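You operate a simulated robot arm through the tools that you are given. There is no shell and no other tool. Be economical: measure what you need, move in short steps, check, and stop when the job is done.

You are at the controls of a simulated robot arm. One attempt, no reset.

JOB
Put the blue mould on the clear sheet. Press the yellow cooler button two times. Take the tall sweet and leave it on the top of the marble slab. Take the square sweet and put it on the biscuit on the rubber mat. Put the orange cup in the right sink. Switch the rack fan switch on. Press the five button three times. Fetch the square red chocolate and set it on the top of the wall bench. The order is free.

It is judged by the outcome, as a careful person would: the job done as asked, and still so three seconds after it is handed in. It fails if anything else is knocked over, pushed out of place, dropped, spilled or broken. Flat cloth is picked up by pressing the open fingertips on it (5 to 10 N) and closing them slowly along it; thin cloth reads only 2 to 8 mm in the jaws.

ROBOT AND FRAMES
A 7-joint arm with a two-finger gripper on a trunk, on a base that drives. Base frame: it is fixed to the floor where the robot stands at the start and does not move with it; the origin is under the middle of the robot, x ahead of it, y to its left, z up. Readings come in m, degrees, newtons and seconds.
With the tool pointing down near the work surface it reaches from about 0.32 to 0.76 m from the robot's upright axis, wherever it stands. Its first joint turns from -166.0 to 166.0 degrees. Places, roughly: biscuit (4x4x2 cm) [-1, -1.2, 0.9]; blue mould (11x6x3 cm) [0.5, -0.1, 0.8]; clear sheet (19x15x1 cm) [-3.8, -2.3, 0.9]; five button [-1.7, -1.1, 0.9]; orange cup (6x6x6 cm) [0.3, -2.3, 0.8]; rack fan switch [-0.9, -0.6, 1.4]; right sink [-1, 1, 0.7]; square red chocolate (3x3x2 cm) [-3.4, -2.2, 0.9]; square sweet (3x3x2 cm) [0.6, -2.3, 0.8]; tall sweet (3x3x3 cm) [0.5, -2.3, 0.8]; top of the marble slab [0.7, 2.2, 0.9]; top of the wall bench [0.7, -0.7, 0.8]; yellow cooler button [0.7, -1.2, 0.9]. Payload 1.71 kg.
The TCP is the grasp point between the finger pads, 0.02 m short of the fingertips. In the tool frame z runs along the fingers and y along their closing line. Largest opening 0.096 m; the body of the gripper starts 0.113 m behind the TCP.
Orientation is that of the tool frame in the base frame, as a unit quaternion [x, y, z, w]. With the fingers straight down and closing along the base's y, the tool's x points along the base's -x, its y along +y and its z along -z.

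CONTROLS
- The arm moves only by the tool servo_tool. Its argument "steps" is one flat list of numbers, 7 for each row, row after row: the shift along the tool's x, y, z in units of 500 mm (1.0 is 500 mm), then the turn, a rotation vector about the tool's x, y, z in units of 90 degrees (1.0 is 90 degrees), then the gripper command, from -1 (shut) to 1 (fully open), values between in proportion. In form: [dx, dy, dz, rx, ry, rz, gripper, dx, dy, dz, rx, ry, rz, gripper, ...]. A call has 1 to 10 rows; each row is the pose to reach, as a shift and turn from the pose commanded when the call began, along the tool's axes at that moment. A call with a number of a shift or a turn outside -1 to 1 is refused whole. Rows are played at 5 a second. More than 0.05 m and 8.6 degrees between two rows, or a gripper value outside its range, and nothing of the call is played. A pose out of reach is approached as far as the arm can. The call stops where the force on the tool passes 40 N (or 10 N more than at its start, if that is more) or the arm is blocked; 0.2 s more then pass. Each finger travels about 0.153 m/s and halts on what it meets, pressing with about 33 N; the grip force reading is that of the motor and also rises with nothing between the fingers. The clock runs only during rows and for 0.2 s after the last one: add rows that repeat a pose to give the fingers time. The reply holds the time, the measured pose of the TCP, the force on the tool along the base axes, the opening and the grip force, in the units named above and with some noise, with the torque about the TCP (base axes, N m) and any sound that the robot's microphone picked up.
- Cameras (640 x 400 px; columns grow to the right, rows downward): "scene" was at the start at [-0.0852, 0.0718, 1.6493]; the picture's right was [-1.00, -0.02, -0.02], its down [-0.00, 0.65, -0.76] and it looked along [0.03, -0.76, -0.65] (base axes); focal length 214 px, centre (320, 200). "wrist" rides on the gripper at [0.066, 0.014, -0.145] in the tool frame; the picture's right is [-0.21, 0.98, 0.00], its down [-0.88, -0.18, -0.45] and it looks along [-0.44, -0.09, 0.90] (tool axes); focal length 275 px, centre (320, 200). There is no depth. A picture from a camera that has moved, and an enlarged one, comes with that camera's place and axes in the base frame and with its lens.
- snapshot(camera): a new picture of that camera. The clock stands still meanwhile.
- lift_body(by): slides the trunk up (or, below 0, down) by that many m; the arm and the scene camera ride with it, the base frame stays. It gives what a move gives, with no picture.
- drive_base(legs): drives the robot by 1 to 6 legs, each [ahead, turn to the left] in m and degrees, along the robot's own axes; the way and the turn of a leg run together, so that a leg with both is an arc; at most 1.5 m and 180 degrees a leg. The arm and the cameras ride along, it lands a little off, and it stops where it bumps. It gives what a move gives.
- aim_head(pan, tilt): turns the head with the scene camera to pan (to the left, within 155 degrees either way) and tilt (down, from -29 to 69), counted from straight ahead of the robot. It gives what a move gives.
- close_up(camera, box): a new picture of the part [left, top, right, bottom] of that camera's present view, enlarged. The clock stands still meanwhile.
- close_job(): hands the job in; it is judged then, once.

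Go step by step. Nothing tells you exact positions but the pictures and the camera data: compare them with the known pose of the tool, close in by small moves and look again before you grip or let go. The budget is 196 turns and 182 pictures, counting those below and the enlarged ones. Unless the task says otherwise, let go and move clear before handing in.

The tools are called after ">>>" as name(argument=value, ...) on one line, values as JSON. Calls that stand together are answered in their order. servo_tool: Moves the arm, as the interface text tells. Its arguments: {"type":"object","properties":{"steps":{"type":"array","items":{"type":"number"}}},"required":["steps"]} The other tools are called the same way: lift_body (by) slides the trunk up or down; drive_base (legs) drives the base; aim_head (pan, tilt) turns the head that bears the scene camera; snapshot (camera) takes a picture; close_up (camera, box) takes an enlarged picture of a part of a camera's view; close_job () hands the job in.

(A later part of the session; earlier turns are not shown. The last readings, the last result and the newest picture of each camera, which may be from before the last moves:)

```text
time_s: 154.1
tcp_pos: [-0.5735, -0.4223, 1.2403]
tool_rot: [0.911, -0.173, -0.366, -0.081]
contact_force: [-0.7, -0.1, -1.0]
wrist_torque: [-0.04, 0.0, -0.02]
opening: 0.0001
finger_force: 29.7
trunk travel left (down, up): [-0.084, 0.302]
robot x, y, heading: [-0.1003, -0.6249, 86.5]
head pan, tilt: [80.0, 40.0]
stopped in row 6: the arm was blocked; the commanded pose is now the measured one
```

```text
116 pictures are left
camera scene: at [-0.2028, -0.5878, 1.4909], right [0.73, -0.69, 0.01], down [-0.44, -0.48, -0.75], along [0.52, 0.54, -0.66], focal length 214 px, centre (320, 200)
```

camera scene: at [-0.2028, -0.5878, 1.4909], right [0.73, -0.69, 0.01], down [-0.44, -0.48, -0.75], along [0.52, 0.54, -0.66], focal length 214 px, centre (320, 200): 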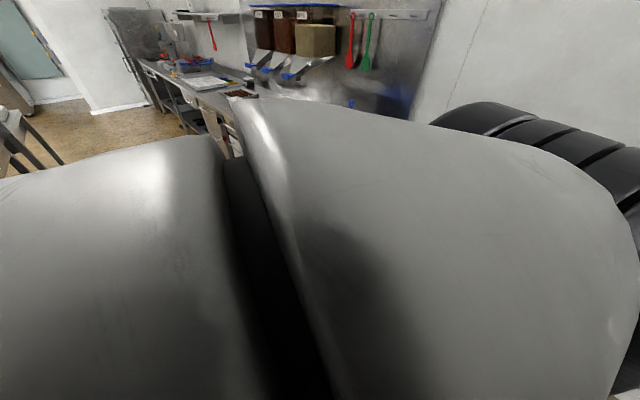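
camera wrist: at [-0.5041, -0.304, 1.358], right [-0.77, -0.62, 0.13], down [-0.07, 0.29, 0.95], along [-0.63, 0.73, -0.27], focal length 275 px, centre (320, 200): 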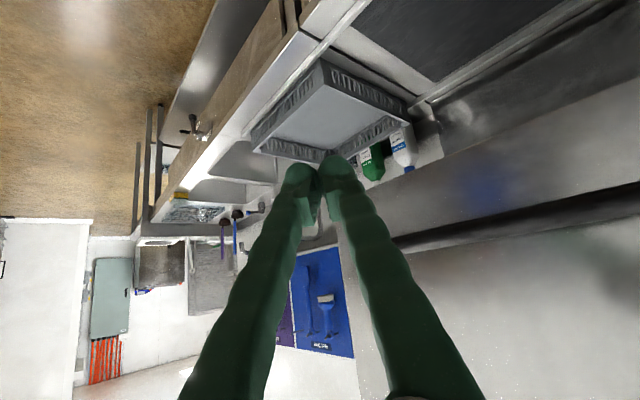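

The arm has been bumping the head itself; that explains the blocks. I'll turn the head out of the way.

>>> aim_head(pan=-60, tilt=30)

>>> servo_tool(steps=[0, 0, 0, 0, 0, 0, -1])

>>> snapshot(camera="wrist")

```text
time_s: 156.3
tcp_pos: [-0.5645, -0.4224, 1.2461]
tool_rot: [0.908, -0.173, -0.37, -0.088]
contact_force: [-0.5, -0.4, -0.6]
wrist_torque: [0.0, 0.01, -0.02]
opening: 0.0
finger_force: 29.3
trunk travel left (down, up): [-0.084, 0.302]
robot x, y, heading: [-0.1058, -0.6245, 86.3]
head pan, tilt: [-60.0, 30.0]
```

```text
time_s: 156.9
tcp_pos: [-0.5526, -0.4095, 1.249]
tool_rot: [0.901, -0.204, -0.37, -0.099]
contact_force: [0.2, 0.1, -0.3]
wrist_torque: [-0.01, 0.03, -0.01]
opening: 0.0001
finger_force: 29.4
trunk travel left (down, up): [-0.084, 0.302]
robot x, y, heading: [-0.0989, -0.627, 86.7]
head pan, tilt: [-60.0, 30.0]
stopped in row 1: the arm was blocked; the commanded pose is now the measured one
```

```text
115 pictures are left
camera wrist: at [-0.4273, -0.489, 1.3049], right [-0.56, -0.82, 0.12], down [-0.2, 0.28, 0.94], along [-0.8, 0.5, -0.32], focal length 275 px, centre (320, 200)
```

wrist: 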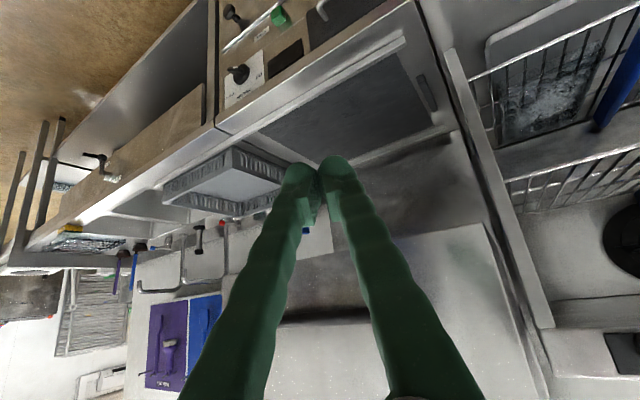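

>>> snapshot(camera="scene")

```text
114 pictures are left
camera scene: at [-0.1854, -0.5992, 1.5058], right [0.57, -0.82, 0.01], down [-0.42, -0.31, -0.85], along [0.7, 0.48, -0.52], focal length 214 px, centre (320, 200)
```

scene: 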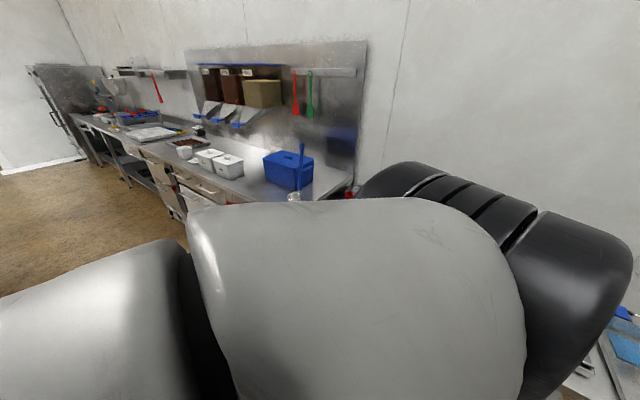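

The head mast stands on the robot's left, so the arm should work on the right side. Unwind the pitch and bring the arm around to the front, then turn the robot so the rack is on its right.

>>> servo_tool(steps=[0, 0, 0, 0, 0.09, 0, -1, 0, 0, 0, 0, 0.18, 0, -1, 0, 0, 0, 0, 0.27, 0, -1, 0, 0, 0, 0, 0.36, 0, -1, 0, 0, 0, 0, 0.45, 0, -1])

```text
time_s: 158.1
tcp_pos: [-0.5683, -0.4416, 1.2486]
tool_rot: [0.98, -0.193, -0.034, -0.028]
contact_force: [-0.1, 0.0, -0.3]
wrist_torque: [0.0, -0.01, 0.04]
opening: 0.0
finger_force: 29.4
trunk travel left (down, up): [-0.084, 0.302]
robot x, y, heading: [-0.1052, -0.6273, 86.6]
head pan, tilt: [-60.0, 30.0]
```

>>> servo_tool(steps=[0.038, -0.082, 0.029, 0, 0, 0.06, -1, 0.077, -0.164, 0.057, 0, 0, 0.12, -1, 0.115, -0.246, 0.086, 0, 0, 0.18, -1, 0.153, -0.327, 0.114, 0, 0, 0.24, -1, 0.191, -0.409, 0.143, 0, 0, 0.3, -1, 0.23, -0.491, 0.171, 0, 0, 0.36, -1, 0.268, -0.573, 0.2, 0, 0, 0.42, -1])

>>> servo_tool(steps=[0.029, -0.082, 0, 0, 0, 0.062, -1, 0.058, -0.163, 0, 0, 0, 0.124, -1, 0.087, -0.245, 0, 0, 0, 0.186, -1, 0.116, -0.326, 0, 0, 0, 0.247, -1, 0.145, -0.408, 0, 0, 0, 0.309, -1, 0.174, -0.489, 0, 0, 0, 0.37, -1])

>>> lift_body(by=0.3)

>>> aim_head(pan=-90, tilt=40)

>>> drive_base(legs=[[0, -175]])

>>> snapshot(camera="scene")

```text
time_s: 159.7
tcp_pos: [-0.34, -0.2225, 1.1548]
tool_rot: [0.865, -0.5, -0.043, -0.015]
contact_force: [0.6, 0.7, 0.0]
wrist_torque: [-0.02, -0.01, 0.01]
opening: 0.0
finger_force: 29.4
trunk travel left (down, up): [-0.084, 0.302]
robot x, y, heading: [-0.1062, -0.6283, 86.5]
head pan, tilt: [-60.0, 30.0]
```

```text
time_s: 161.1
tcp_pos: [-0.0855, -0.1744, 1.1393]
tool_rot: [-0.685, 0.727, 0.045, 0.002]
contact_force: [-0.5, -0.7, -0.8]
wrist_torque: [0.02, 0.01, 0.02]
opening: 0.0001
finger_force: 28.8
trunk travel left (down, up): [-0.084, 0.302]
robot x, y, heading: [-0.1064, -0.6234, 86.5]
head pan, tilt: [-60.0, 30.0]
```

```text
time_s: 164.1
tcp_pos: [-0.0857, -0.1743, 1.4393]
tool_rot: [-0.685, 0.727, 0.045, 0.002]
contact_force: [-0.4, 0.1, -0.6]
wrist_torque: [0.02, -0.02, -0.03]
opening: 0.0
finger_force: 29.5
trunk travel left (down, up): [-0.384, 0.002]
robot x, y, heading: [-0.1049, -0.6269, 86.7]
head pan, tilt: [-60.0, 30.0]
```

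```text
time_s: 165.1
tcp_pos: [-0.0864, -0.1743, 1.44]
tool_rot: [-0.685, 0.727, 0.045, 0.002]
contact_force: [0.6, -0.2, 0.0]
wrist_torque: [0.0, -0.01, 0.01]
opening: 0.0001
finger_force: 29.1
trunk travel left (down, up): [-0.384, 0.002]
robot x, y, heading: [-0.1063, -0.6275, 86.2]
head pan, tilt: [-90.0, 40.0]
```

```text
time_s: 173.9
tcp_pos: [-0.0624, -1.0774, 1.4396]
tool_rot: [0.68, 0.732, 0.001, 0.045]
contact_force: [0.9, -0.3, 1.0]
wrist_torque: [0.0, 0.02, -0.02]
opening: 0.0
finger_force: 30.0
trunk travel left (down, up): [-0.384, 0.002]
robot x, y, heading: [-0.096, -0.6284, -86.3]
head pan, tilt: [-90.0, 40.0]
```

```text
113 pictures are left
camera scene: at [-0.0276, -0.5897, 1.7924], right [-0.07, 1.0, 0.02], down [0.64, 0.06, -0.77], along [-0.76, -0.04, -0.64], focal length 214 px, centre (320, 200)
```

scene: 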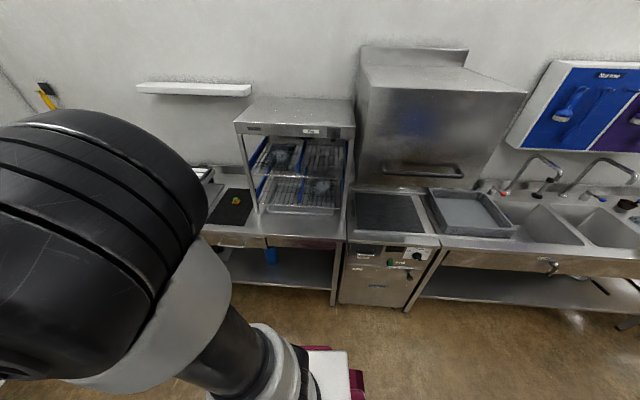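

Now swing the arm to the robot's right (towards the rack), with the trunk lowered.

>>> lift_body(by=-0.25)

>>> servo_tool(steps=[0.0049, -0.0941, 0, 0, 0, 0.0667, -1, 0.0197, -0.187, 0, 0, 0, 0.1333, -1, 0.044, -0.278, 0, 0, 0, 0.2, -1, 0.0778, -0.366, 0, 0, 0, 0.2667, -1, 0.1206, -0.45, 0, 0, 0, 0.3333, -1, 0.1719, -0.529, 0, 0, 0, 0.4, -1, 0.2312, -0.602, 0, 0, 0, 0.4667, -1, 0.2862, -0.658, 0, 0, 0, 0.522, -1])

>>> servo_tool(steps=[0.0049, -0.0941, 0, 0, 0, 0.0667, -1, 0.0197, -0.187, 0, 0, 0, 0.1333, -1, 0.044, -0.278, 0, 0, 0, 0.2, -1, 0.0778, -0.366, 0, 0, 0, 0.2667, -1, 0.1206, -0.45, 0, 0, 0, 0.3333, -1, 0.1719, -0.529, 0, 0, 0, 0.4, -1, 0.2312, -0.602, 0, 0, 0, 0.4667, -1, 0.2862, -0.658, 0, 0, 0, 0.522, -1])

>>> snapshot(camera="scene")

```text
time_s: 176.5
tcp_pos: [-0.0644, -1.0557, 1.1971]
tool_rot: [0.68, 0.731, -0.005, 0.052]
contact_force: [1.0, -0.8, 0.2]
wrist_torque: [-0.02, 0.04, 0.02]
opening: 0.0003
finger_force: 29.3
trunk travel left (down, up): [-0.134, 0.252]
robot x, y, heading: [-0.0938, -0.628, -86.1]
head pan, tilt: [-90.0, 40.0]
```

```text
time_s: 178.3
tcp_pos: [-0.402, -0.9387, 1.1627]
tool_rot: [0.915, 0.4, 0.016, 0.048]
contact_force: [-0.5, 0.0, 0.0]
wrist_torque: [-0.04, -0.03, -0.01]
opening: 0.0
finger_force: 30.0
trunk travel left (down, up): [-0.134, 0.252]
robot x, y, heading: [-0.0948, -0.6245, -85.8]
head pan, tilt: [-90.0, 40.0]
```

```text
time_s: 180.1
tcp_pos: [-0.5468, -0.609, 1.1318]
tool_rot: [0.999, 0.001, 0.033, 0.038]
contact_force: [0.4, -0.1, -0.5]
wrist_torque: [0.02, -0.03, 0.0]
opening: 0.0
finger_force: 29.1
trunk travel left (down, up): [-0.134, 0.252]
robot x, y, heading: [-0.0899, -0.6241, -86.0]
head pan, tilt: [-90.0, 40.0]
```

```text
112 pictures are left
camera scene: at [-0.0283, -0.5836, 1.5431], right [-0.07, 1.0, 0.02], down [0.64, 0.06, -0.77], along [-0.76, -0.04, -0.64], focal length 214 px, centre (320, 200)
```

scene: 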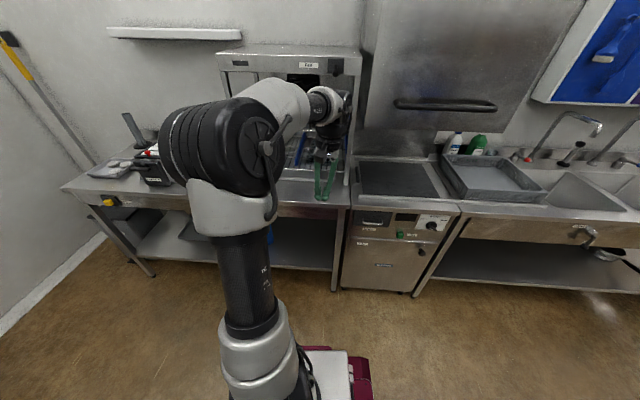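

>>> servo_tool(steps=[-0.028, 0, -0.036, 0, -0.09, 0, -1, -0.056, 0, -0.072, 0, -0.18, 0, -1, -0.084, 0, -0.108, 0, -0.27, 0, -1, -0.112, 0, -0.144, 0, -0.36, 0, -1, -0.14, 0, -0.18, 0, -0.45, 0, -1, -0.168, 0, -0.216, 0, -0.54, 0, -1, -0.196, 0, -0.252, 0, -0.63, 0, -1, -0.224, 0, -0.288, 0, -0.72, 0, -1, -0.252, 0, -0.324, 0, -0.81, 0, -1, -0.28, 0, -0.36, 0, -0.9, 0, -1])

>>> snapshot(camera="scene")

```text
time_s: 182.5
tcp_pos: [-0.6964, -0.5914, 1.3011]
tool_rot: [0.78, -0.024, -0.624, 0.032]
contact_force: [1.0, -2.0, 0.4]
wrist_torque: [0.05, -0.03, -0.28]
opening: 0.0
finger_force: 29.3
trunk travel left (down, up): [-0.134, 0.252]
robot x, y, heading: [-0.0942, -0.6243, -86.0]
head pan, tilt: [-90.0, 40.0]
stopped in row 10: the arm was blocked; the commanded pose is now the measured one
```

```text
111 pictures are left
camera scene: at [-0.0292, -0.5381, 1.5413], right [-0.07, 1.0, -0.01], down [0.64, 0.03, -0.77], along [-0.76, -0.06, -0.64], focal length 214 px, centre (320, 200)
```

scene: 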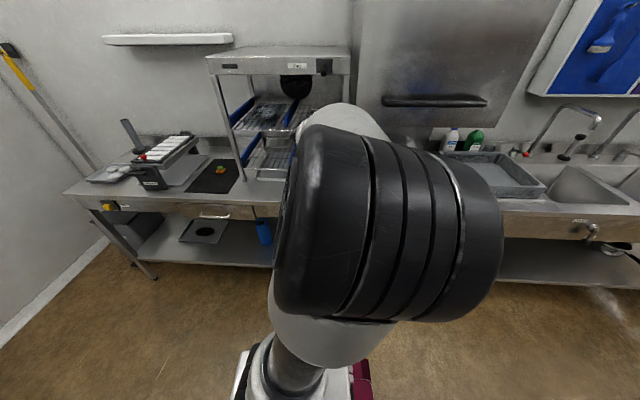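

The hand is now within 12° of horizontal. Advance to a stand-off in front of and just below the knob.

>>> servo_tool(steps=[-0.039, 0.002, 0.048, 0, 0, 0, -1, -0.078, 0.004, 0.095, 0, 0, 0, -1, -0.117, 0.006, 0.143, 0, 0, 0, -1, -0.156, 0.008, 0.19, 0, 0, 0, -1])

>>> snapshot(camera="scene")

>>> snapshot(camera="wrist")

```text
time_s: 183.5
tcp_pos: [-0.8024, -0.5963, 1.3541]
tool_rot: [0.781, -0.026, -0.623, 0.031]
contact_force: [-0.6, 0.0, -0.7]
wrist_torque: [0.02, -0.02, 0.07]
opening: 0.0001
finger_force: 29.8
out of reach, approached as far as the arm can: row 4
trunk travel left (down, up): [-0.134, 0.252]
robot x, y, heading: [-0.0955, -0.6291, -86.1]
head pan, tilt: [-90.0, 40.0]
```

```text
110 pictures are left
camera scene: at [-0.028, -0.5842, 1.5431], right [-0.07, 1.0, 0.02], down [0.64, 0.06, -0.77], along [-0.76, -0.04, -0.64], focal length 214 px, centre (320, 200)
```

scene: 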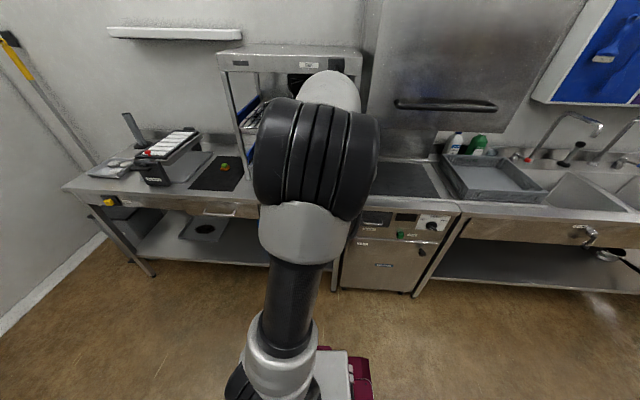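

```text
109 pictures are left
camera wrist: at [-0.6478, -0.6136, 1.3247], right [-0.05, -0.96, 0.28], down [0.24, 0.26, 0.94], along [-0.97, 0.11, 0.22], focal length 275 px, centre (320, 200)
```

wrist: 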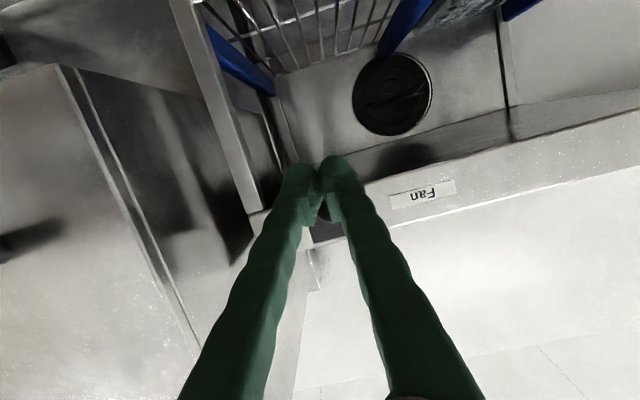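

The reach ends just short; retract a bit, turn the head away, and shuffle the base 12 cm toward the rack.

>>> aim_head(pan=60, tilt=40)

>>> servo_tool(steps=[0.018, 0, -0.08, 0, 0, 0, -1, 0.036, 0, -0.16, 0, 0, 0, -1, 0.05, 0, -0.22, 0, 0, 0, -1])

>>> drive_base(legs=[[0, -20], [0.36, 0], [0, 20], [-0.34, 0]])

>>> snapshot(camera="wrist")

```text
time_s: 185.9
tcp_pos: [-0.8008, -0.592, 1.3502]
tool_rot: [0.781, -0.024, -0.624, 0.032]
contact_force: [-0.6, 1.1, -0.7]
wrist_torque: [-0.01, 0.0, 0.02]
opening: 0.0002
finger_force: 30.0
trunk travel left (down, up): [-0.134, 0.252]
robot x, y, heading: [-0.0938, -0.6242, -85.9]
head pan, tilt: [60.0, 40.0]
```

```text
time_s: 186.9
tcp_pos: [-0.6833, -0.7731, 1.3465]
tool_rot: [0.779, 0.083, -0.612, 0.105]
contact_force: [0.1, -0.5, -0.4]
wrist_torque: [-0.02, -0.02, 0.0]
opening: 0.0
finger_force: 29.3
trunk travel left (down, up): [-0.134, 0.252]
robot x, y, heading: [-0.0942, -0.6266, -86.1]
head pan, tilt: [60.0, 40.0]
stopped in row 3: the arm was blocked; the commanded pose is now the measured one
```

```text
time_s: 193.7
tcp_pos: [-0.807, -0.7527, 1.3469]
tool_rot: [0.779, 0.077, -0.612, 0.111]
contact_force: [0.0, -0.3, 0.2]
wrist_torque: [-0.03, -0.03, 0.02]
opening: 0.0002
finger_force: 29.7
trunk travel left (down, up): [-0.134, 0.252]
robot x, y, heading: [-0.2135, -0.6286, -86.5]
head pan, tilt: [60.0, 40.0]
```

```text
108 pictures are left
camera wrist: at [-0.6534, -0.7298, 1.3175], right [0.2, -0.94, 0.28], down [0.16, 0.31, 0.94], along [-0.97, -0.14, 0.21], focal length 275 px, centre (320, 200)
```

wrist: 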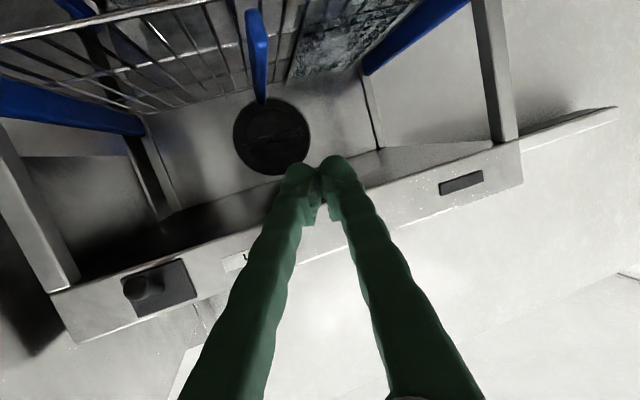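

>>> servo_tool(steps=[-0.0055, -0.078, -0.021, 0.043, -0.0035, 0.01, -1, -0.011, -0.155, -0.042, 0.086, -0.007, 0.02, -1, -0.0165, -0.233, -0.063, 0.128, -0.0105, 0.03, -1, -0.022, -0.31, -0.084, 0.171, -0.014, 0.04, -1])

>>> snapshot(camera="wrist")

```text
time_s: 194.7
tcp_pos: [-0.8046, -0.6106, 1.3576]
tool_rot: [0.783, -0.029, -0.621, 0.022]
contact_force: [-0.1, -0.1, 0.2]
wrist_torque: [0.0, -0.01, -0.03]
opening: 0.0001
finger_force: 29.2
trunk travel left (down, up): [-0.134, 0.252]
robot x, y, heading: [-0.2177, -0.6317, -86.2]
head pan, tilt: [60.0, 40.0]
```

```text
107 pictures are left
camera wrist: at [-0.6498, -0.63, 1.3284], right [-0.06, -0.96, 0.27], down [0.24, 0.25, 0.94], along [-0.97, 0.12, 0.21], focal length 275 px, centre (320, 200)
```

wrist: 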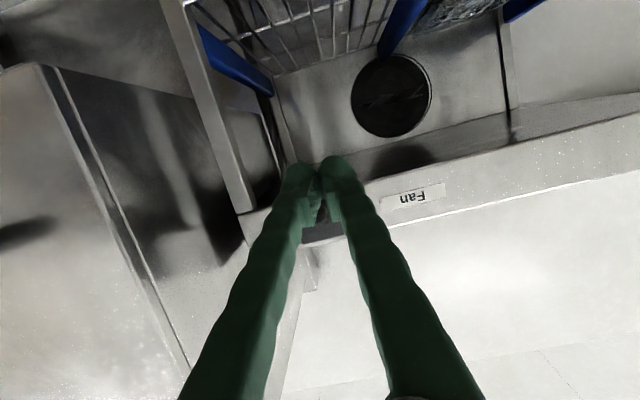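

>>> servo_tool(steps=[-0.02, -0.036, 0.05, 0, 0, 0, -1, -0.036, -0.036, 0.1, 0, 0, 0, -1, -0.05, -0.036, 0.145, 0, 0, 0, -1, -0.061, -0.036, 0.18, 0, 0, 0, -1])

>>> snapshot(camera="wrist")

```text
time_s: 195.4
tcp_pos: [-0.8316, -0.5316, 1.3932]
tool_rot: [0.765, -0.084, -0.637, -0.041]
contact_force: [0.2, 0.4, -0.9]
wrist_torque: [-0.02, 0.03, 0.07]
opening: 0.0
finger_force: 30.0
trunk travel left (down, up): [-0.134, 0.252]
robot x, y, heading: [-0.2153, -0.628, -85.9]
head pan, tilt: [60.0, 40.0]
stopped in row 3: the force on the tool passed its limit at 48 N (the readings are from after the stop); the commanded pose is now the measured one
```

```text
106 pictures are left
camera wrist: at [-0.6828, -0.5749, 1.3571], right [-0.21, -0.95, 0.24], down [0.31, 0.17, 0.93], along [-0.93, 0.27, 0.26], focal length 275 px, centre (320, 200)
```

wrist: 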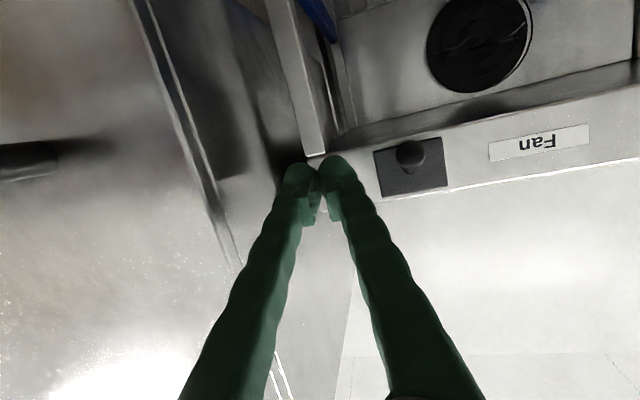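

Something was touched and it deflected; knob is unchanged. I'll reset lower (z 1.33) and approach from underneath.

>>> servo_tool(steps=[0.07, 0.0, -0.03, 0, 0, 0, -1, 0.133, 0.04, -0.036, -0.036, 0, -0.007, -1, 0.133, 0.08, -0.036, -0.073, 0, -0.013, -1, 0.133, 0.112, -0.036, -0.109, 0, -0.02, -1])

>>> snapshot(camera="wrist")

```text
time_s: 196.4
tcp_pos: [-0.8136, -0.5756, 1.3321]
tool_rot: [0.767, -0.02, -0.641, 0.023]
contact_force: [0.5, -1.3, -0.1]
wrist_torque: [0.01, 0.06, -0.1]
opening: 0.0001
finger_force: 29.6
trunk travel left (down, up): [-0.134, 0.252]
robot x, y, heading: [-0.2175, -0.6281, -86.3]
head pan, tilt: [60.0, 40.0]
```

```text
105 pictures are left
camera wrist: at [-0.6598, -0.5917, 1.2936], right [-0.04, -0.96, 0.26], down [0.28, 0.24, 0.93], along [-0.96, 0.11, 0.26], focal length 275 px, centre (320, 200)
```

wrist: 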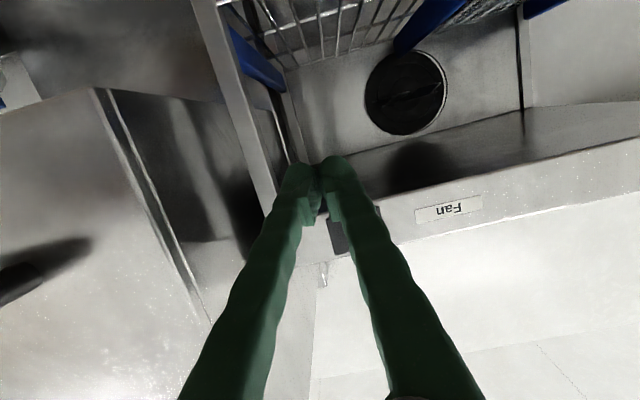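

>>> servo_tool(steps=[-0.017, 0.033, 0.05, 0, 0, 0, -1, -0.033, 0.033, 0.1, 0, 0, 0, -1, -0.05, 0.033, 0.154, 0, 0, 0, -1])

>>> snapshot(camera="wrist")

```text
time_s: 197.2
tcp_pos: [-0.8918, -0.5773, 1.3434]
tool_rot: [0.767, -0.026, -0.641, 0.025]
contact_force: [-0.5, 1.0, -0.9]
wrist_torque: [-0.03, 0.03, 0.08]
opening: 0.0
finger_force: 29.5
trunk travel left (down, up): [-0.134, 0.252]
robot x, y, heading: [-0.2141, -0.6323, -86.5]
head pan, tilt: [60.0, 40.0]
```

```text
104 pictures are left
camera wrist: at [-0.738, -0.5953, 1.3059], right [-0.04, -0.96, 0.27], down [0.28, 0.25, 0.93], along [-0.96, 0.12, 0.26], focal length 275 px, centre (320, 200)
```

wrist: 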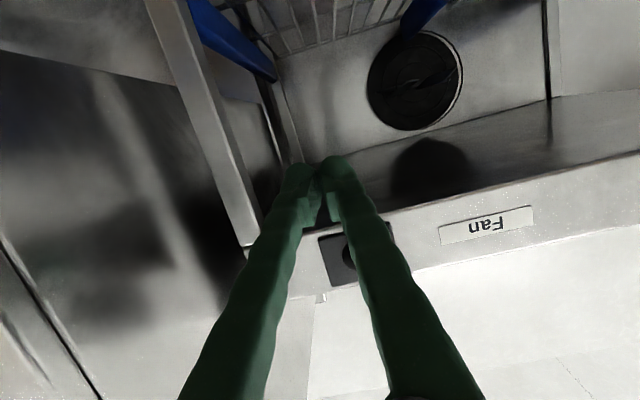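

>>> servo_tool(steps=[0, 0.026, 0, 0, 0, 0, -1, -0.04, 0.028, -0.007, 0, 0, 0, -1, -0.06, 0.03, -0.01, 0, 0, 0, -1, -0.08, 0.031, -0.014, 0, 0, 0, -1, -0.1, 0.032, -0.018, 0, 0, 0, -1, -0.12, 0.033, -0.021, 0, 0, 0, -1, -0.14, 0.034, -0.025, 0, 0, 0, -1, -0.16, 0.036, -0.028, 0, 0, 0, -1, -0.18, 0.037, -0.032, 0, 0, 0, -1])

>>> snapshot(camera="wrist")

```text
time_s: 199.1
tcp_pos: [-0.8992, -0.6041, 1.4167]
tool_rot: [0.777, -0.023, -0.628, 0.033]
contact_force: [-1.8, -27.7, -19.5]
wrist_torque: [0.0, -0.37, 0.43]
opening: 0.0001
finger_force: 29.7
trunk travel left (down, up): [-0.134, 0.252]
robot x, y, heading: [-0.2182, -0.6346, -86.1]
head pan, tilt: [60.0, 40.0]
stopped in row 9: the force on the tool passed its limit at 47 N (the readings are from after the stop); the commanded pose is now the measured one
```

```text
103 pictures are left
camera wrist: at [-0.7437, -0.6198, 1.3843], right [-0.04, -0.96, 0.28], down [0.25, 0.26, 0.93], along [-0.97, 0.1, 0.23], focal length 275 px, centre (320, 200)
```

wrist: 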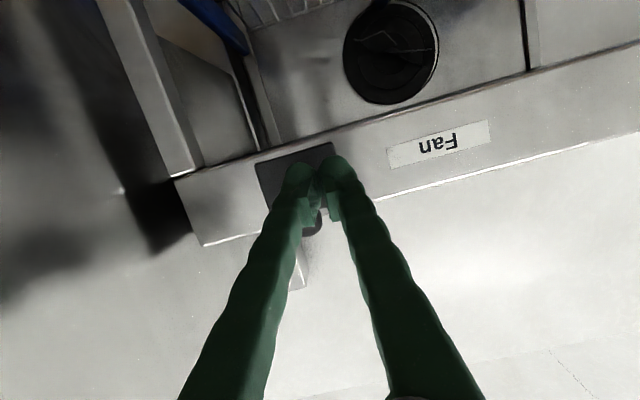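

The knob has risen to about pivot height (z≈1.435). Push a little further up, nudging back toward +y.

>>> servo_tool(steps=[-0.012, -0.012, -0.003, 0, 0, 0, -1, -0.028, -0.02, -0.006, 0, 0, 0, -1, -0.044, -0.02, -0.01, 0, 0, 0, -1, -0.06, -0.02, -0.013, 0, 0, 0, -1])

>>> snapshot(camera="wrist")

```text
time_s: 199.4
tcp_pos: [-0.9003, -0.5809, 1.412]
tool_rot: [0.781, -0.027, -0.623, 0.044]
contact_force: [19.6, -16.4, -24.5]
wrist_torque: [0.43, -1.2, 0.3]
opening: 0.0
finger_force: 29.3
trunk travel left (down, up): [-0.134, 0.252]
robot x, y, heading: [-0.2193, -0.6292, -86.1]
head pan, tilt: [60.0, 40.0]
stopped in row 1: the force on the tool passed its limit at 49 N (the readings are from after the stop); the commanded pose is now the measured one
```

```text
102 pictures are left
camera wrist: at [-0.7435, -0.5959, 1.383], right [-0.03, -0.95, 0.3], down [0.23, 0.28, 0.93], along [-0.97, 0.1, 0.21], focal length 275 px, centre (320, 200)
```

wrist: 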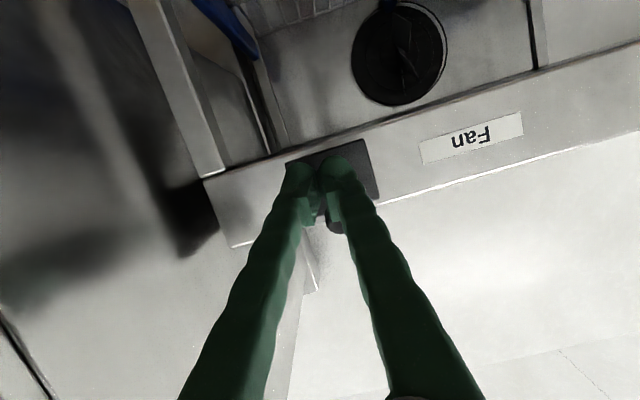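

The fan blade orientation changed between pictures, so it may be running. Back off straight out and check.

>>> servo_tool(steps=[0.016, 0, -0.01, 0, 0, 0, -1, 0.03, 0, -0.08, 0, 0, 0, -1, 0.05, 0, -0.16, 0, 0, 0, -1, 0.07, 0, -0.23, 0, 0, 0, -1])

>>> snapshot(camera="wrist")

>>> aim_head(pan=-60, tilt=30)

>>> snapshot(camera="scene")

>>> snapshot(camera="wrist")

```text
time_s: 200.6
tcp_pos: [-0.7815, -0.6508, 1.4034]
tool_rot: [0.779, 0.029, -0.619, 0.097]
contact_force: [-0.2, 0.4, 0.7]
wrist_torque: [-0.02, 0.01, 0.11]
opening: 0.0
finger_force: 29.3
trunk travel left (down, up): [-0.134, 0.252]
robot x, y, heading: [-0.2154, -0.6312, -86.3]
head pan, tilt: [60.0, 40.0]
stopped in row 4: the arm was blocked; the commanded pose is now the measured one
```

```text
101 pictures are left
camera wrist: at [-0.6257, -0.6426, 1.3736], right [0.11, -0.94, 0.31], down [0.19, 0.33, 0.92], along [-0.97, -0.05, 0.22], focal length 275 px, centre (320, 200)
```

wrist: 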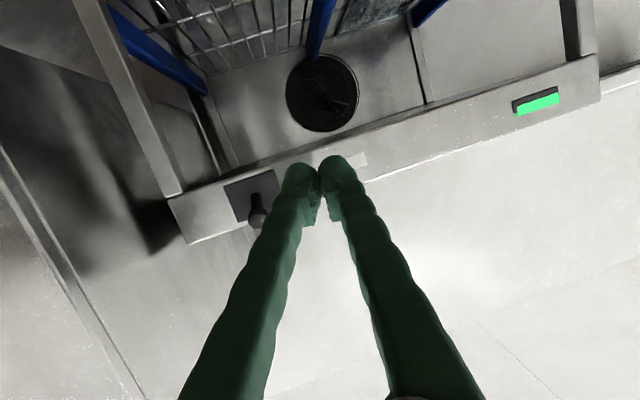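

```text
time_s: 202.6
tcp_pos: [-0.7811, -0.6544, 1.4047]
tool_rot: [0.778, 0.03, -0.62, 0.095]
contact_force: [-0.1, 1.4, 0.2]
wrist_torque: [0.01, -0.01, -0.01]
opening: 0.0
finger_force: 29.0
trunk travel left (down, up): [-0.134, 0.252]
robot x, y, heading: [-0.2174, -0.6344, -86.2]
head pan, tilt: [-60.0, 30.0]
```

```text
100 pictures are left
camera scene: at [-0.1402, -0.6237, 1.5577], right [-0.56, 0.83, 0.01], down [0.41, 0.29, -0.86], along [-0.72, -0.48, -0.5], focal length 214 px, centre (320, 200)
```

scene: 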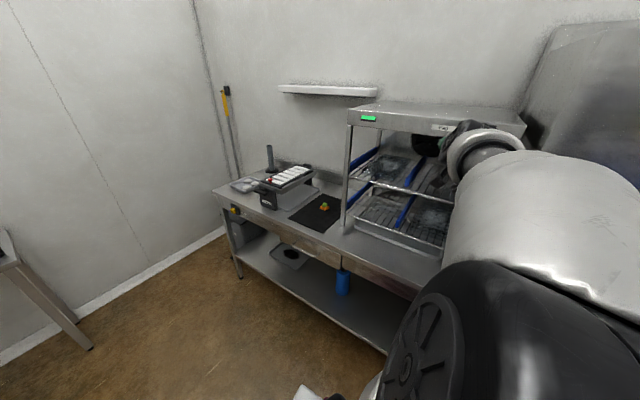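

```text
99 pictures are left
camera wrist: at [-0.6253, -0.6458, 1.3747], right [0.11, -0.94, 0.31], down [0.19, 0.33, 0.93], along [-0.97, -0.04, 0.22], focal length 275 px, centre (320, 200)
```

wrist: 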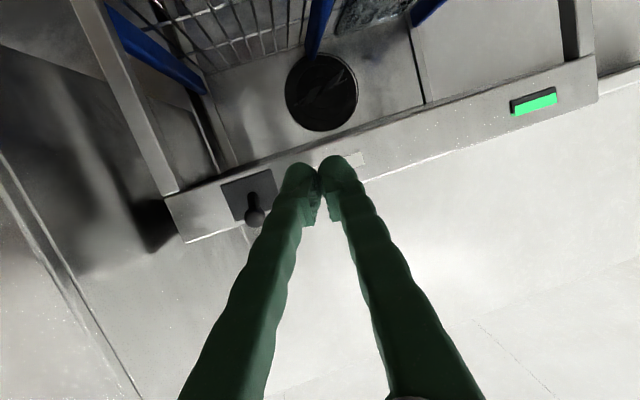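

The fan is on: green lamp lit, lever up, blades turning. Now return the hand to fingers-down and swing to the front.

>>> aim_head(pan=60, tilt=40)

>>> servo_tool(steps=[0.028, 0.016, -0.007, 0, 0.087, 0, -1, 0.056, 0.031, -0.014, 0, 0.173, 0, -1, 0.084, 0.047, -0.022, 0, 0.26, 0, -1, 0.112, 0.062, -0.029, 0, 0.347, 0, -1, 0.14, 0.078, -0.036, 0, 0.433, 0, -1, 0.168, 0.094, -0.043, 0, 0.52, 0, -1, 0.196, 0.109, -0.05, 0, 0.607, 0, -1, 0.224, 0.125, -0.058, 0, 0.694, 0, -1, 0.252, 0.14, -0.065, 0, 0.78, 0, -1, 0.28, 0.156, -0.072, 0, 0.867, 0, -1])

```text
time_s: 204.6
tcp_pos: [-0.7801, -0.6548, 1.4036]
tool_rot: [0.779, 0.03, -0.62, 0.095]
contact_force: [-0.7, -0.7, -0.9]
wrist_torque: [-0.02, 0.03, 0.02]
opening: 0.0
finger_force: 29.6
trunk travel left (down, up): [-0.134, 0.252]
robot x, y, heading: [-0.213, -0.6308, -86.1]
head pan, tilt: [60.0, 40.0]
```

```text
time_s: 206.8
tcp_pos: [-0.7024, -0.7337, 1.2853]
tool_rot: [0.995, 0.084, 0.009, 0.055]
contact_force: [0.6, -0.3, 0.5]
wrist_torque: [0.05, -0.03, 0.01]
opening: 0.0001
finger_force: 29.2
trunk travel left (down, up): [-0.134, 0.252]
robot x, y, heading: [-0.2149, -0.6283, -86.0]
head pan, tilt: [60.0, 40.0]
```

>>> servo_tool(steps=[0, 0, 0, 0.069, 0, 0, -1])

>>> servo_tool(steps=[0.0134, 0.0842, 0, 0, 0, -0.0544, -1, 0.034, 0.166, 0, 0, 0, -0.1088, -1, 0.062, 0.245, 0, 0, 0, -0.1632, -1, 0.096, 0.32, 0, 0, 0, -0.2176, -1, 0.134, 0.392, 0, 0, 0, -0.272, -1, 0.18, 0.46, 0, 0, 0, -0.3264, -1, 0.23, 0.522, 0, 0, 0, -0.3808, -1, 0.282, 0.578, 0, 0, 0, -0.433, -1])

>>> servo_tool(steps=[0.0123, 0.0775, 0, 0, 0, -0.0544, 1, 0.031, 0.153, 0, 0, 0, -0.1088, 1, 0.057, 0.225, 0, 0, 0, -0.1632, 1, 0.088, 0.294, 0, 0, 0, -0.2176, 1, 0.123, 0.361, 0, 0, 0, -0.272, 1, 0.166, 0.423, 0, 0, 0, -0.3264, 1, 0.212, 0.48, 0, 0, 0, -0.3808, 1, 0.26, 0.532, 0, 0, 0, -0.433, 1])

>>> drive_base(legs=[[0.95, 0], [0, 51], [0.36, 0]])

>>> aim_head(pan=-15, tilt=45)

>>> snapshot(camera="scene")

```text
time_s: 207.2
tcp_pos: [-0.7018, -0.7326, 1.2868]
tool_rot: [0.996, 0.084, 0.003, 0.0]
contact_force: [-0.2, -0.7, -0.2]
wrist_torque: [0.02, 0.04, -0.01]
opening: 0.0001
finger_force: 29.6
trunk travel left (down, up): [-0.134, 0.252]
robot x, y, heading: [-0.2168, -0.6356, -86.4]
head pan, tilt: [60.0, 40.0]
```

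```text
time_s: 209.0
tcp_pos: [-0.5141, -0.9934, 1.2893]
tool_rot: [0.911, 0.412, 0.002, 0.002]
contact_force: [0.5, -0.5, 0.4]
wrist_torque: [0.0, 0.04, 0.0]
opening: 0.0
finger_force: 29.6
trunk travel left (down, up): [-0.134, 0.252]
robot x, y, heading: [-0.2162, -0.6314, -86.2]
head pan, tilt: [60.0, 40.0]
```

```text
time_s: 210.8
tcp_pos: [-0.2286, -1.0731, 1.2925]
tool_rot: [0.722, 0.692, 0.002, 0.004]
contact_force: [-0.3, 0.7, 0.3]
wrist_torque: [-0.01, 0.04, 0.02]
opening: 0.096
finger_force: 0.0
trunk travel left (down, up): [-0.134, 0.252]
robot x, y, heading: [-0.22, -0.6311, -86.2]
head pan, tilt: [60.0, 40.0]
```

```text
time_s: 221.0
tcp_pos: [0.4792, -2.0902, 1.2901]
tool_rot: [0.35, 0.937, 0.004, 0.002]
contact_force: [0.2, -0.4, 0.0]
wrist_torque: [-0.01, 0.03, -0.02]
opening: 0.0961
finger_force: 0.0
trunk travel left (down, up): [-0.134, 0.252]
robot x, y, heading: [0.1424, -1.802, -34.2]
head pan, tilt: [60.0, 40.0]
```

```text
time_s: 222.5
tcp_pos: [0.4629, -2.0796, 1.2965]
tool_rot: [0.349, 0.937, 0.001, 0.009]
contact_force: [0.5, -0.7, 0.1]
wrist_torque: [0.03, 0.02, -0.01]
opening: 0.096
finger_force: 0.0
trunk travel left (down, up): [-0.134, 0.252]
robot x, y, heading: [0.1394, -1.8054, -34.6]
head pan, tilt: [-15.0, 45.0]
```

```text
98 pictures are left
camera scene: at [0.2543, -1.7172, 1.5345], right [-0.76, -0.65, 0.0], down [-0.47, 0.55, -0.7], along [0.45, -0.53, -0.72], focal length 214 px, centre (320, 200)
```

scene: 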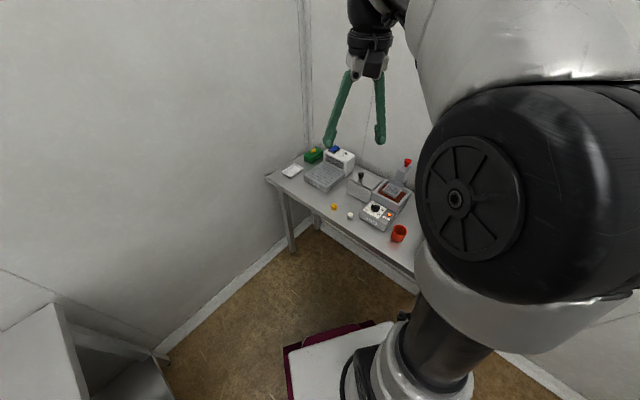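

The white tall sweet and orange cup are in clear view. Move above the white sweet, turning the jaws so the fingers miss the heater box.

>>> servo_tool(steps=[-0.0445, -0.022, 0.075, 0, 0, -0.085, 0.3, -0.089, -0.044, 0.15, 0, 0, -0.17, 0.3, -0.1335, -0.066, 0.225, 0, 0, -0.255, 0.3, -0.178, -0.088, 0.3, 0, 0, -0.34, 0.3, -0.2225, -0.11, 0.375, 0, 0, -0.425, 0.3, -0.267, -0.132, 0.45, 0, 0, -0.51, 0.3, -0.3115, -0.154, 0.525, 0, 0, -0.595, 0.3, -0.356, -0.176, 0.6, 0, 0, -0.68, 0.3])

>>> snapshot(camera="wrist")

>>> close_up(camera="scene", box=[310, 180, 422, 250])

```text
time_s: 224.3
tcp_pos: [0.5452, -2.2652, 0.9996]
tool_rot: [-0.176, 0.984, -0.004, 0.009]
contact_force: [0.2, -0.2, -0.3]
wrist_torque: [0.02, 0.03, 0.01]
opening: 0.0623
finger_force: 0.0
trunk travel left (down, up): [-0.134, 0.252]
robot x, y, heading: [0.1407, -1.8056, -34.4]
head pan, tilt: [-15.0, 45.0]
```

```text
97 pictures are left
camera wrist: at [0.4766, -2.2743, 1.1442], right [-0.15, 0.99, -0.01], down [0.88, 0.13, 0.46], along [0.46, 0.06, -0.89], focal length 275 px, centre (320, 200)
```

wrist: 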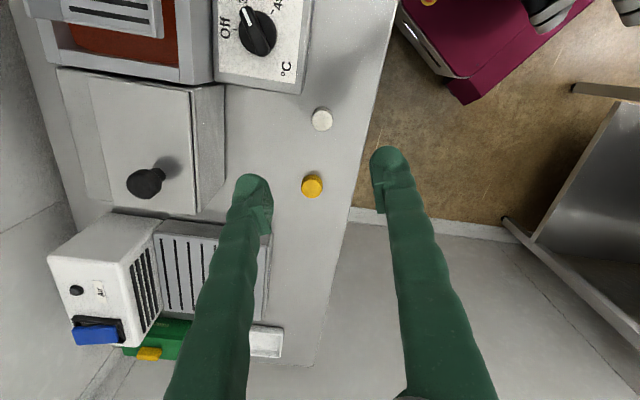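

```text
5.71 times, centred on (366, 215) of scene
camera zoom: at [0.2541, -1.7176, 1.5345], right [-0.76, -0.65, 0.0], down [-0.47, 0.55, -0.69], along [0.45, -0.53, -0.72], focal length 1226 px, centre (57, 114)
```

zoom: 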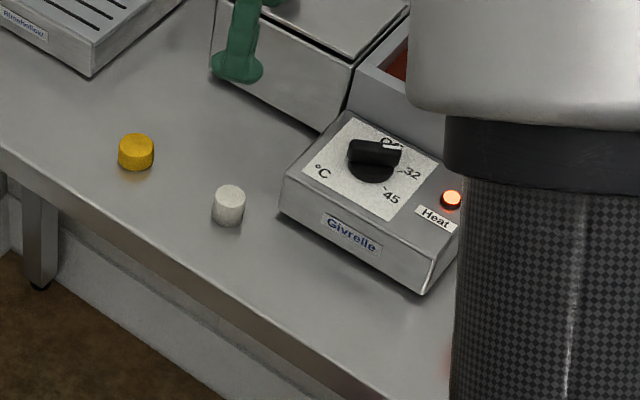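

>>> servo_tool(steps=[0.016, 0.002, 0.08, 0, 0, 0, 0.3, 0.016, 0.002, 0.16, 0, 0, 0, 0.3, 0.016, 0.002, 0.24, 0, 0, 0, 0.3, 0.016, 0.002, 0.27, 0, 0, 0, 0.3])

>>> snapshot(camera="wrist")

```text
time_s: 225.3
tcp_pos: [0.5401, -2.2674, 0.8633]
tool_rot: [-0.176, 0.984, -0.004, 0.008]
contact_force: [-0.4, -0.1, -0.4]
wrist_torque: [0.04, 0.01, 0.03]
opening: 0.0624
finger_force: 0.1
trunk travel left (down, up): [-0.134, 0.252]
robot x, y, heading: [0.1429, -1.8025, -34.8]
head pan, tilt: [-15.0, 45.0]
```

```text
95 pictures are left
camera wrist: at [0.4715, -2.2767, 1.0082], right [-0.15, 0.99, -0.01], down [0.88, 0.13, 0.46], along [0.46, 0.06, -0.89], focal length 275 px, centre (320, 200)
```

wrist: 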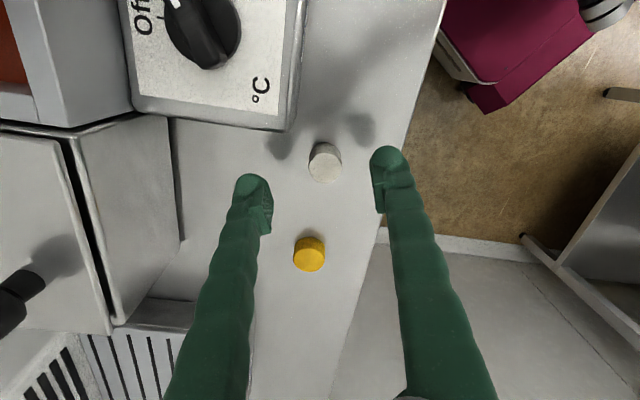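

>>> servo_tool(steps=[0.004, 0.006, 0.035, 0, 0, 0, 0.3, 0.004, 0.006, 0.062, 0, 0, 0, 0.3, 0.004, 0.006, 0.062, 0, 0, 0, -0.2, 0.004, 0.006, 0.062, 0, 0, 0, -0.6, 0.004, 0.006, 0.062, 0, 0, 0, -1, 0.004, 0.006, 0.062, 0, 0, 0, -1])

>>> servo_tool(steps=[0, 0, -0.06, 0, 0, 0, -1, 0, 0, -0.15, 0, 0, 0, -1, 0, 0, -0.24, 0, 0, 0, -1, 0, 0, -0.33, 0, 0, 0, -1, 0.05, 0, -0.42, 0, 0, 0.08, -1, 0.1, 0, -0.51, 0, 0, 0.16, -1, 0.15, 0, -0.59, 0, 0, 0.24, -1])

>>> snapshot(camera="wrist")

```text
time_s: 226.7
tcp_pos: [0.5383, -2.2641, 0.8322]
tool_rot: [-0.176, 0.984, -0.004, 0.009]
contact_force: [-1.0, -0.6, -0.1]
wrist_torque: [-0.01, 0.02, 0.0]
opening: 0.021
finger_force: 32.6
trunk travel left (down, up): [-0.134, 0.252]
robot x, y, heading: [0.1384, -1.8037, -34.6]
head pan, tilt: [-15.0, 45.0]
```

```text
refused: row 5 steps farther than a row can; nothing moved
```

```text
94 pictures are left
camera wrist: at [0.4683, -2.273, 0.9771], right [-0.15, 0.99, -0.01], down [0.88, 0.13, 0.46], along [0.46, 0.06, -0.89], focal length 275 px, centre (320, 200)
```

wrist: 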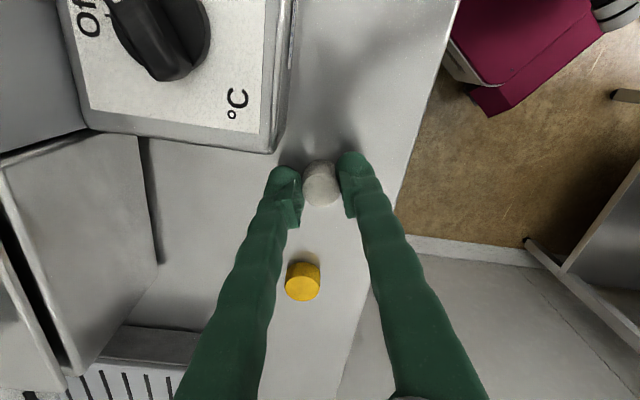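

>>> servo_tool(steps=[0, 0, -0.06, 0, 0, 0, -1, 0, 0, -0.15, 0, 0, 0, -1, 0, 0, -0.24, 0, 0, 0, -1, 0, 0, -0.33, 0, 0, 0, -1, 0, 0.05, -0.4, 0, 0, 0.05, -1, 0.01, 0.11, -0.47, 0, 0, 0.1, -1, 0.01, 0.17, -0.54, 0, 0, 0.15, -1, 0.02, 0.23, -0.61, 0, 0, 0.2, -1, 0.02, 0.29, -0.68, 0, 0, 0.25, -1, 0.02, 0.36, -0.74, 0, 0, 0.3, -1])

>>> drive_base(legs=[[-0.36, 0], [0, 122], [1.5, 0], [1.0, 0]])

>>> aim_head(pan=0, tilt=25)

>>> snapshot(camera="scene")

```text
time_s: 228.9
tcp_pos: [0.4552, -2.0959, 1.2024]
tool_rot: [0.06, 0.998, -0.002, 0.01]
contact_force: [0.8, 0.3, 0.0]
wrist_torque: [-0.02, 0.0, -0.02]
opening: 0.0213
finger_force: 33.2
trunk travel left (down, up): [-0.134, 0.252]
robot x, y, heading: [0.1431, -1.803, -34.7]
head pan, tilt: [-15.0, 45.0]
```

```text
time_s: 250.0
tcp_pos: [0.0198, 1.322, 1.2018]
tool_rot: [0.852, -0.524, -0.008, -0.006]
contact_force: [0.5, -0.7, 0.2]
wrist_torque: [0.0, -0.01, 0.03]
opening: 0.0212
finger_force: 33.1
trunk travel left (down, up): [-0.134, 0.252]
robot x, y, heading: [-0.0474, 0.9001, 89.2]
head pan, tilt: [-15.0, 45.0]
```

```text
time_s: 250.8
tcp_pos: [0.0187, 1.3028, 1.2089]
tool_rot: [0.852, -0.523, -0.012, -0.013]
contact_force: [-0.7, 0.2, 0.2]
wrist_torque: [0.04, 0.01, -0.01]
opening: 0.0211
finger_force: 33.0
trunk travel left (down, up): [-0.134, 0.252]
robot x, y, heading: [-0.0496, 0.8946, 89.0]
head pan, tilt: [0.0, 25.0]
```

```text
93 pictures are left
camera scene: at [-0.2045, 0.9574, 1.565], right [1.0, -0.02, 0.0], down [-0.01, -0.44, -0.9], along [0.02, 0.9, -0.44], focal length 214 px, centre (320, 200)
```

scene: 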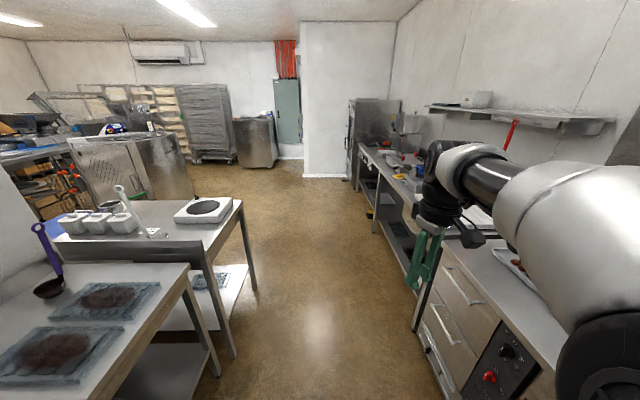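

>>> drive_base(legs=[[0, -8], [1.1, 0], [0, 9]])

>>> aim_head(pan=-60, tilt=45)

>>> snapshot(camera="scene")

>>> snapshot(camera="wrist")

```text
time_s: 258.3
tcp_pos: [0.1762, 2.4055, 1.2081]
tool_rot: [0.859, -0.511, -0.012, -0.012]
contact_force: [-0.3, -0.3, 0.1]
wrist_torque: [-0.02, -0.03, -0.01]
opening: 0.0208
finger_force: 33.0
trunk travel left (down, up): [-0.134, 0.252]
robot x, y, heading: [0.117, 1.9929, 90.9]
head pan, tilt: [0.0, 25.0]
```

```text
time_s: 259.6
tcp_pos: [0.1753, 2.3891, 1.2134]
tool_rot: [0.859, -0.512, -0.016, -0.018]
contact_force: [-0.2, 0.5, -0.6]
wrist_torque: [-0.03, 0.02, 0.01]
opening: 0.0212
finger_force: 33.0
trunk travel left (down, up): [-0.134, 0.252]
robot x, y, heading: [0.1172, 1.9984, 90.4]
head pan, tilt: [-60.0, 45.0]
```

```text
92 pictures are left
camera scene: at [0.0335, 2.0034, 1.5352], right [0.51, -0.86, 0.01], down [-0.61, -0.37, -0.7], along [0.61, 0.35, -0.71], focal length 214 px, centre (320, 200)
```

scene: 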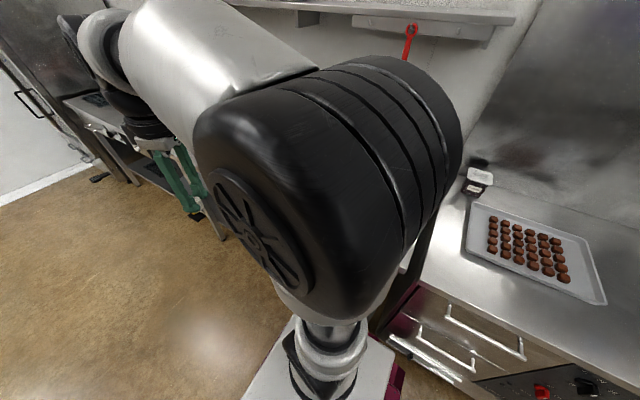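

```text
91 pictures are left
camera wrist: at [0.1954, 2.3168, 1.3562], right [-0.96, -0.29, -0.01], down [-0.25, 0.84, 0.49], along [-0.13, 0.47, -0.87], focal length 275 px, centre (320, 200)
```

wrist: 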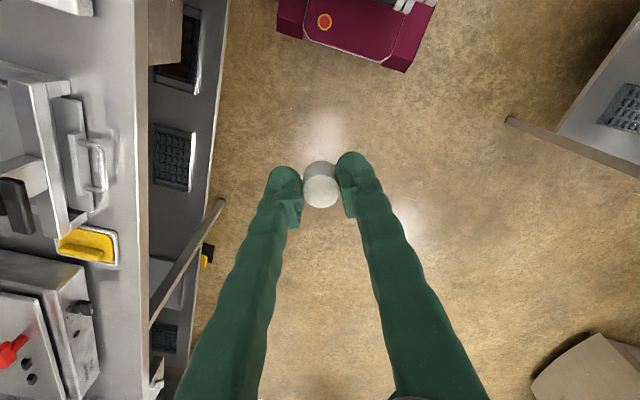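

Elbow hides the slab from the head; swing the arm over the bench and use the wrist camera.

>>> servo_tool(steps=[0.0739, -0.0567, 0, 0, 0, 0.09, -1, 0.1478, -0.1134, 0, 0, 0, 0.18, -1, 0.2217, -0.1701, 0, 0, 0, 0.27, -1, 0.2956, -0.2268, 0, 0, 0, 0.36, -1, 0.3695, -0.2835, 0, 0, 0, 0.45, -1, 0.4434, -0.3402, 0, 0, 0, 0.54, -1, 0.5173, -0.3969, 0, 0, 0, 0.63, -1, 0.5912, -0.4536, 0, 0, 0, 0.72, -1, 0.6651, -0.5103, 0, 0, 0, 0.81, -1, 0.739, -0.567, 0, 0, 0, 0.9, -1])

>>> snapshot(camera="wrist")

>>> snapshot(camera="scene")

```text
time_s: 261.8
tcp_pos: [0.6034, 2.1995, 1.2006]
tool_rot: [-0.32, 0.947, 0.024, 0.004]
contact_force: [0.3, 1.0, 0.1]
wrist_torque: [0.01, 0.04, 0.01]
opening: 0.0213
finger_force: 33.6
trunk travel left (down, up): [-0.134, 0.252]
robot x, y, heading: [0.1168, 1.9984, 91.0]
head pan, tilt: [-60.0, 45.0]
```

```text
90 pictures are left
camera wrist: at [0.5429, 2.1644, 1.3449], right [-0.43, 0.9, 0.05], down [0.81, 0.36, 0.46], along [0.39, 0.23, -0.89], focal length 275 px, centre (320, 200)
```

wrist: 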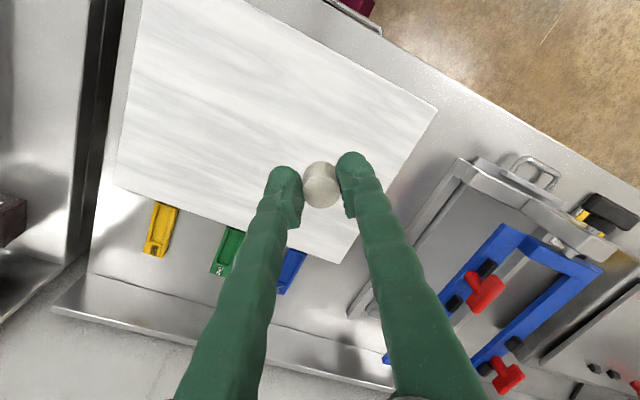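

```text
89 pictures are left
camera scene: at [0.0346, 2.0028, 1.5352], right [0.51, -0.86, 0.01], down [-0.61, -0.37, -0.7], along [0.61, 0.35, -0.71], focal length 214 px, centre (320, 200)
```

scene: 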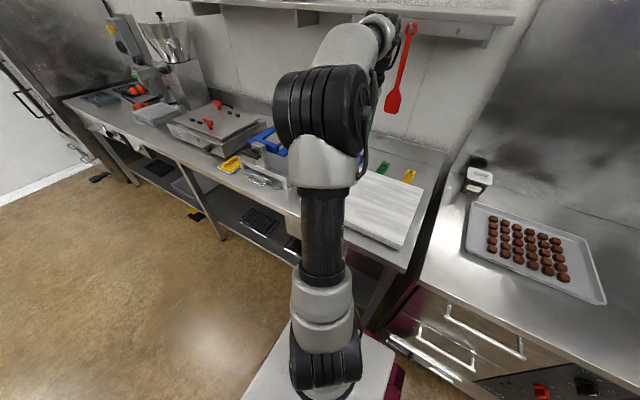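

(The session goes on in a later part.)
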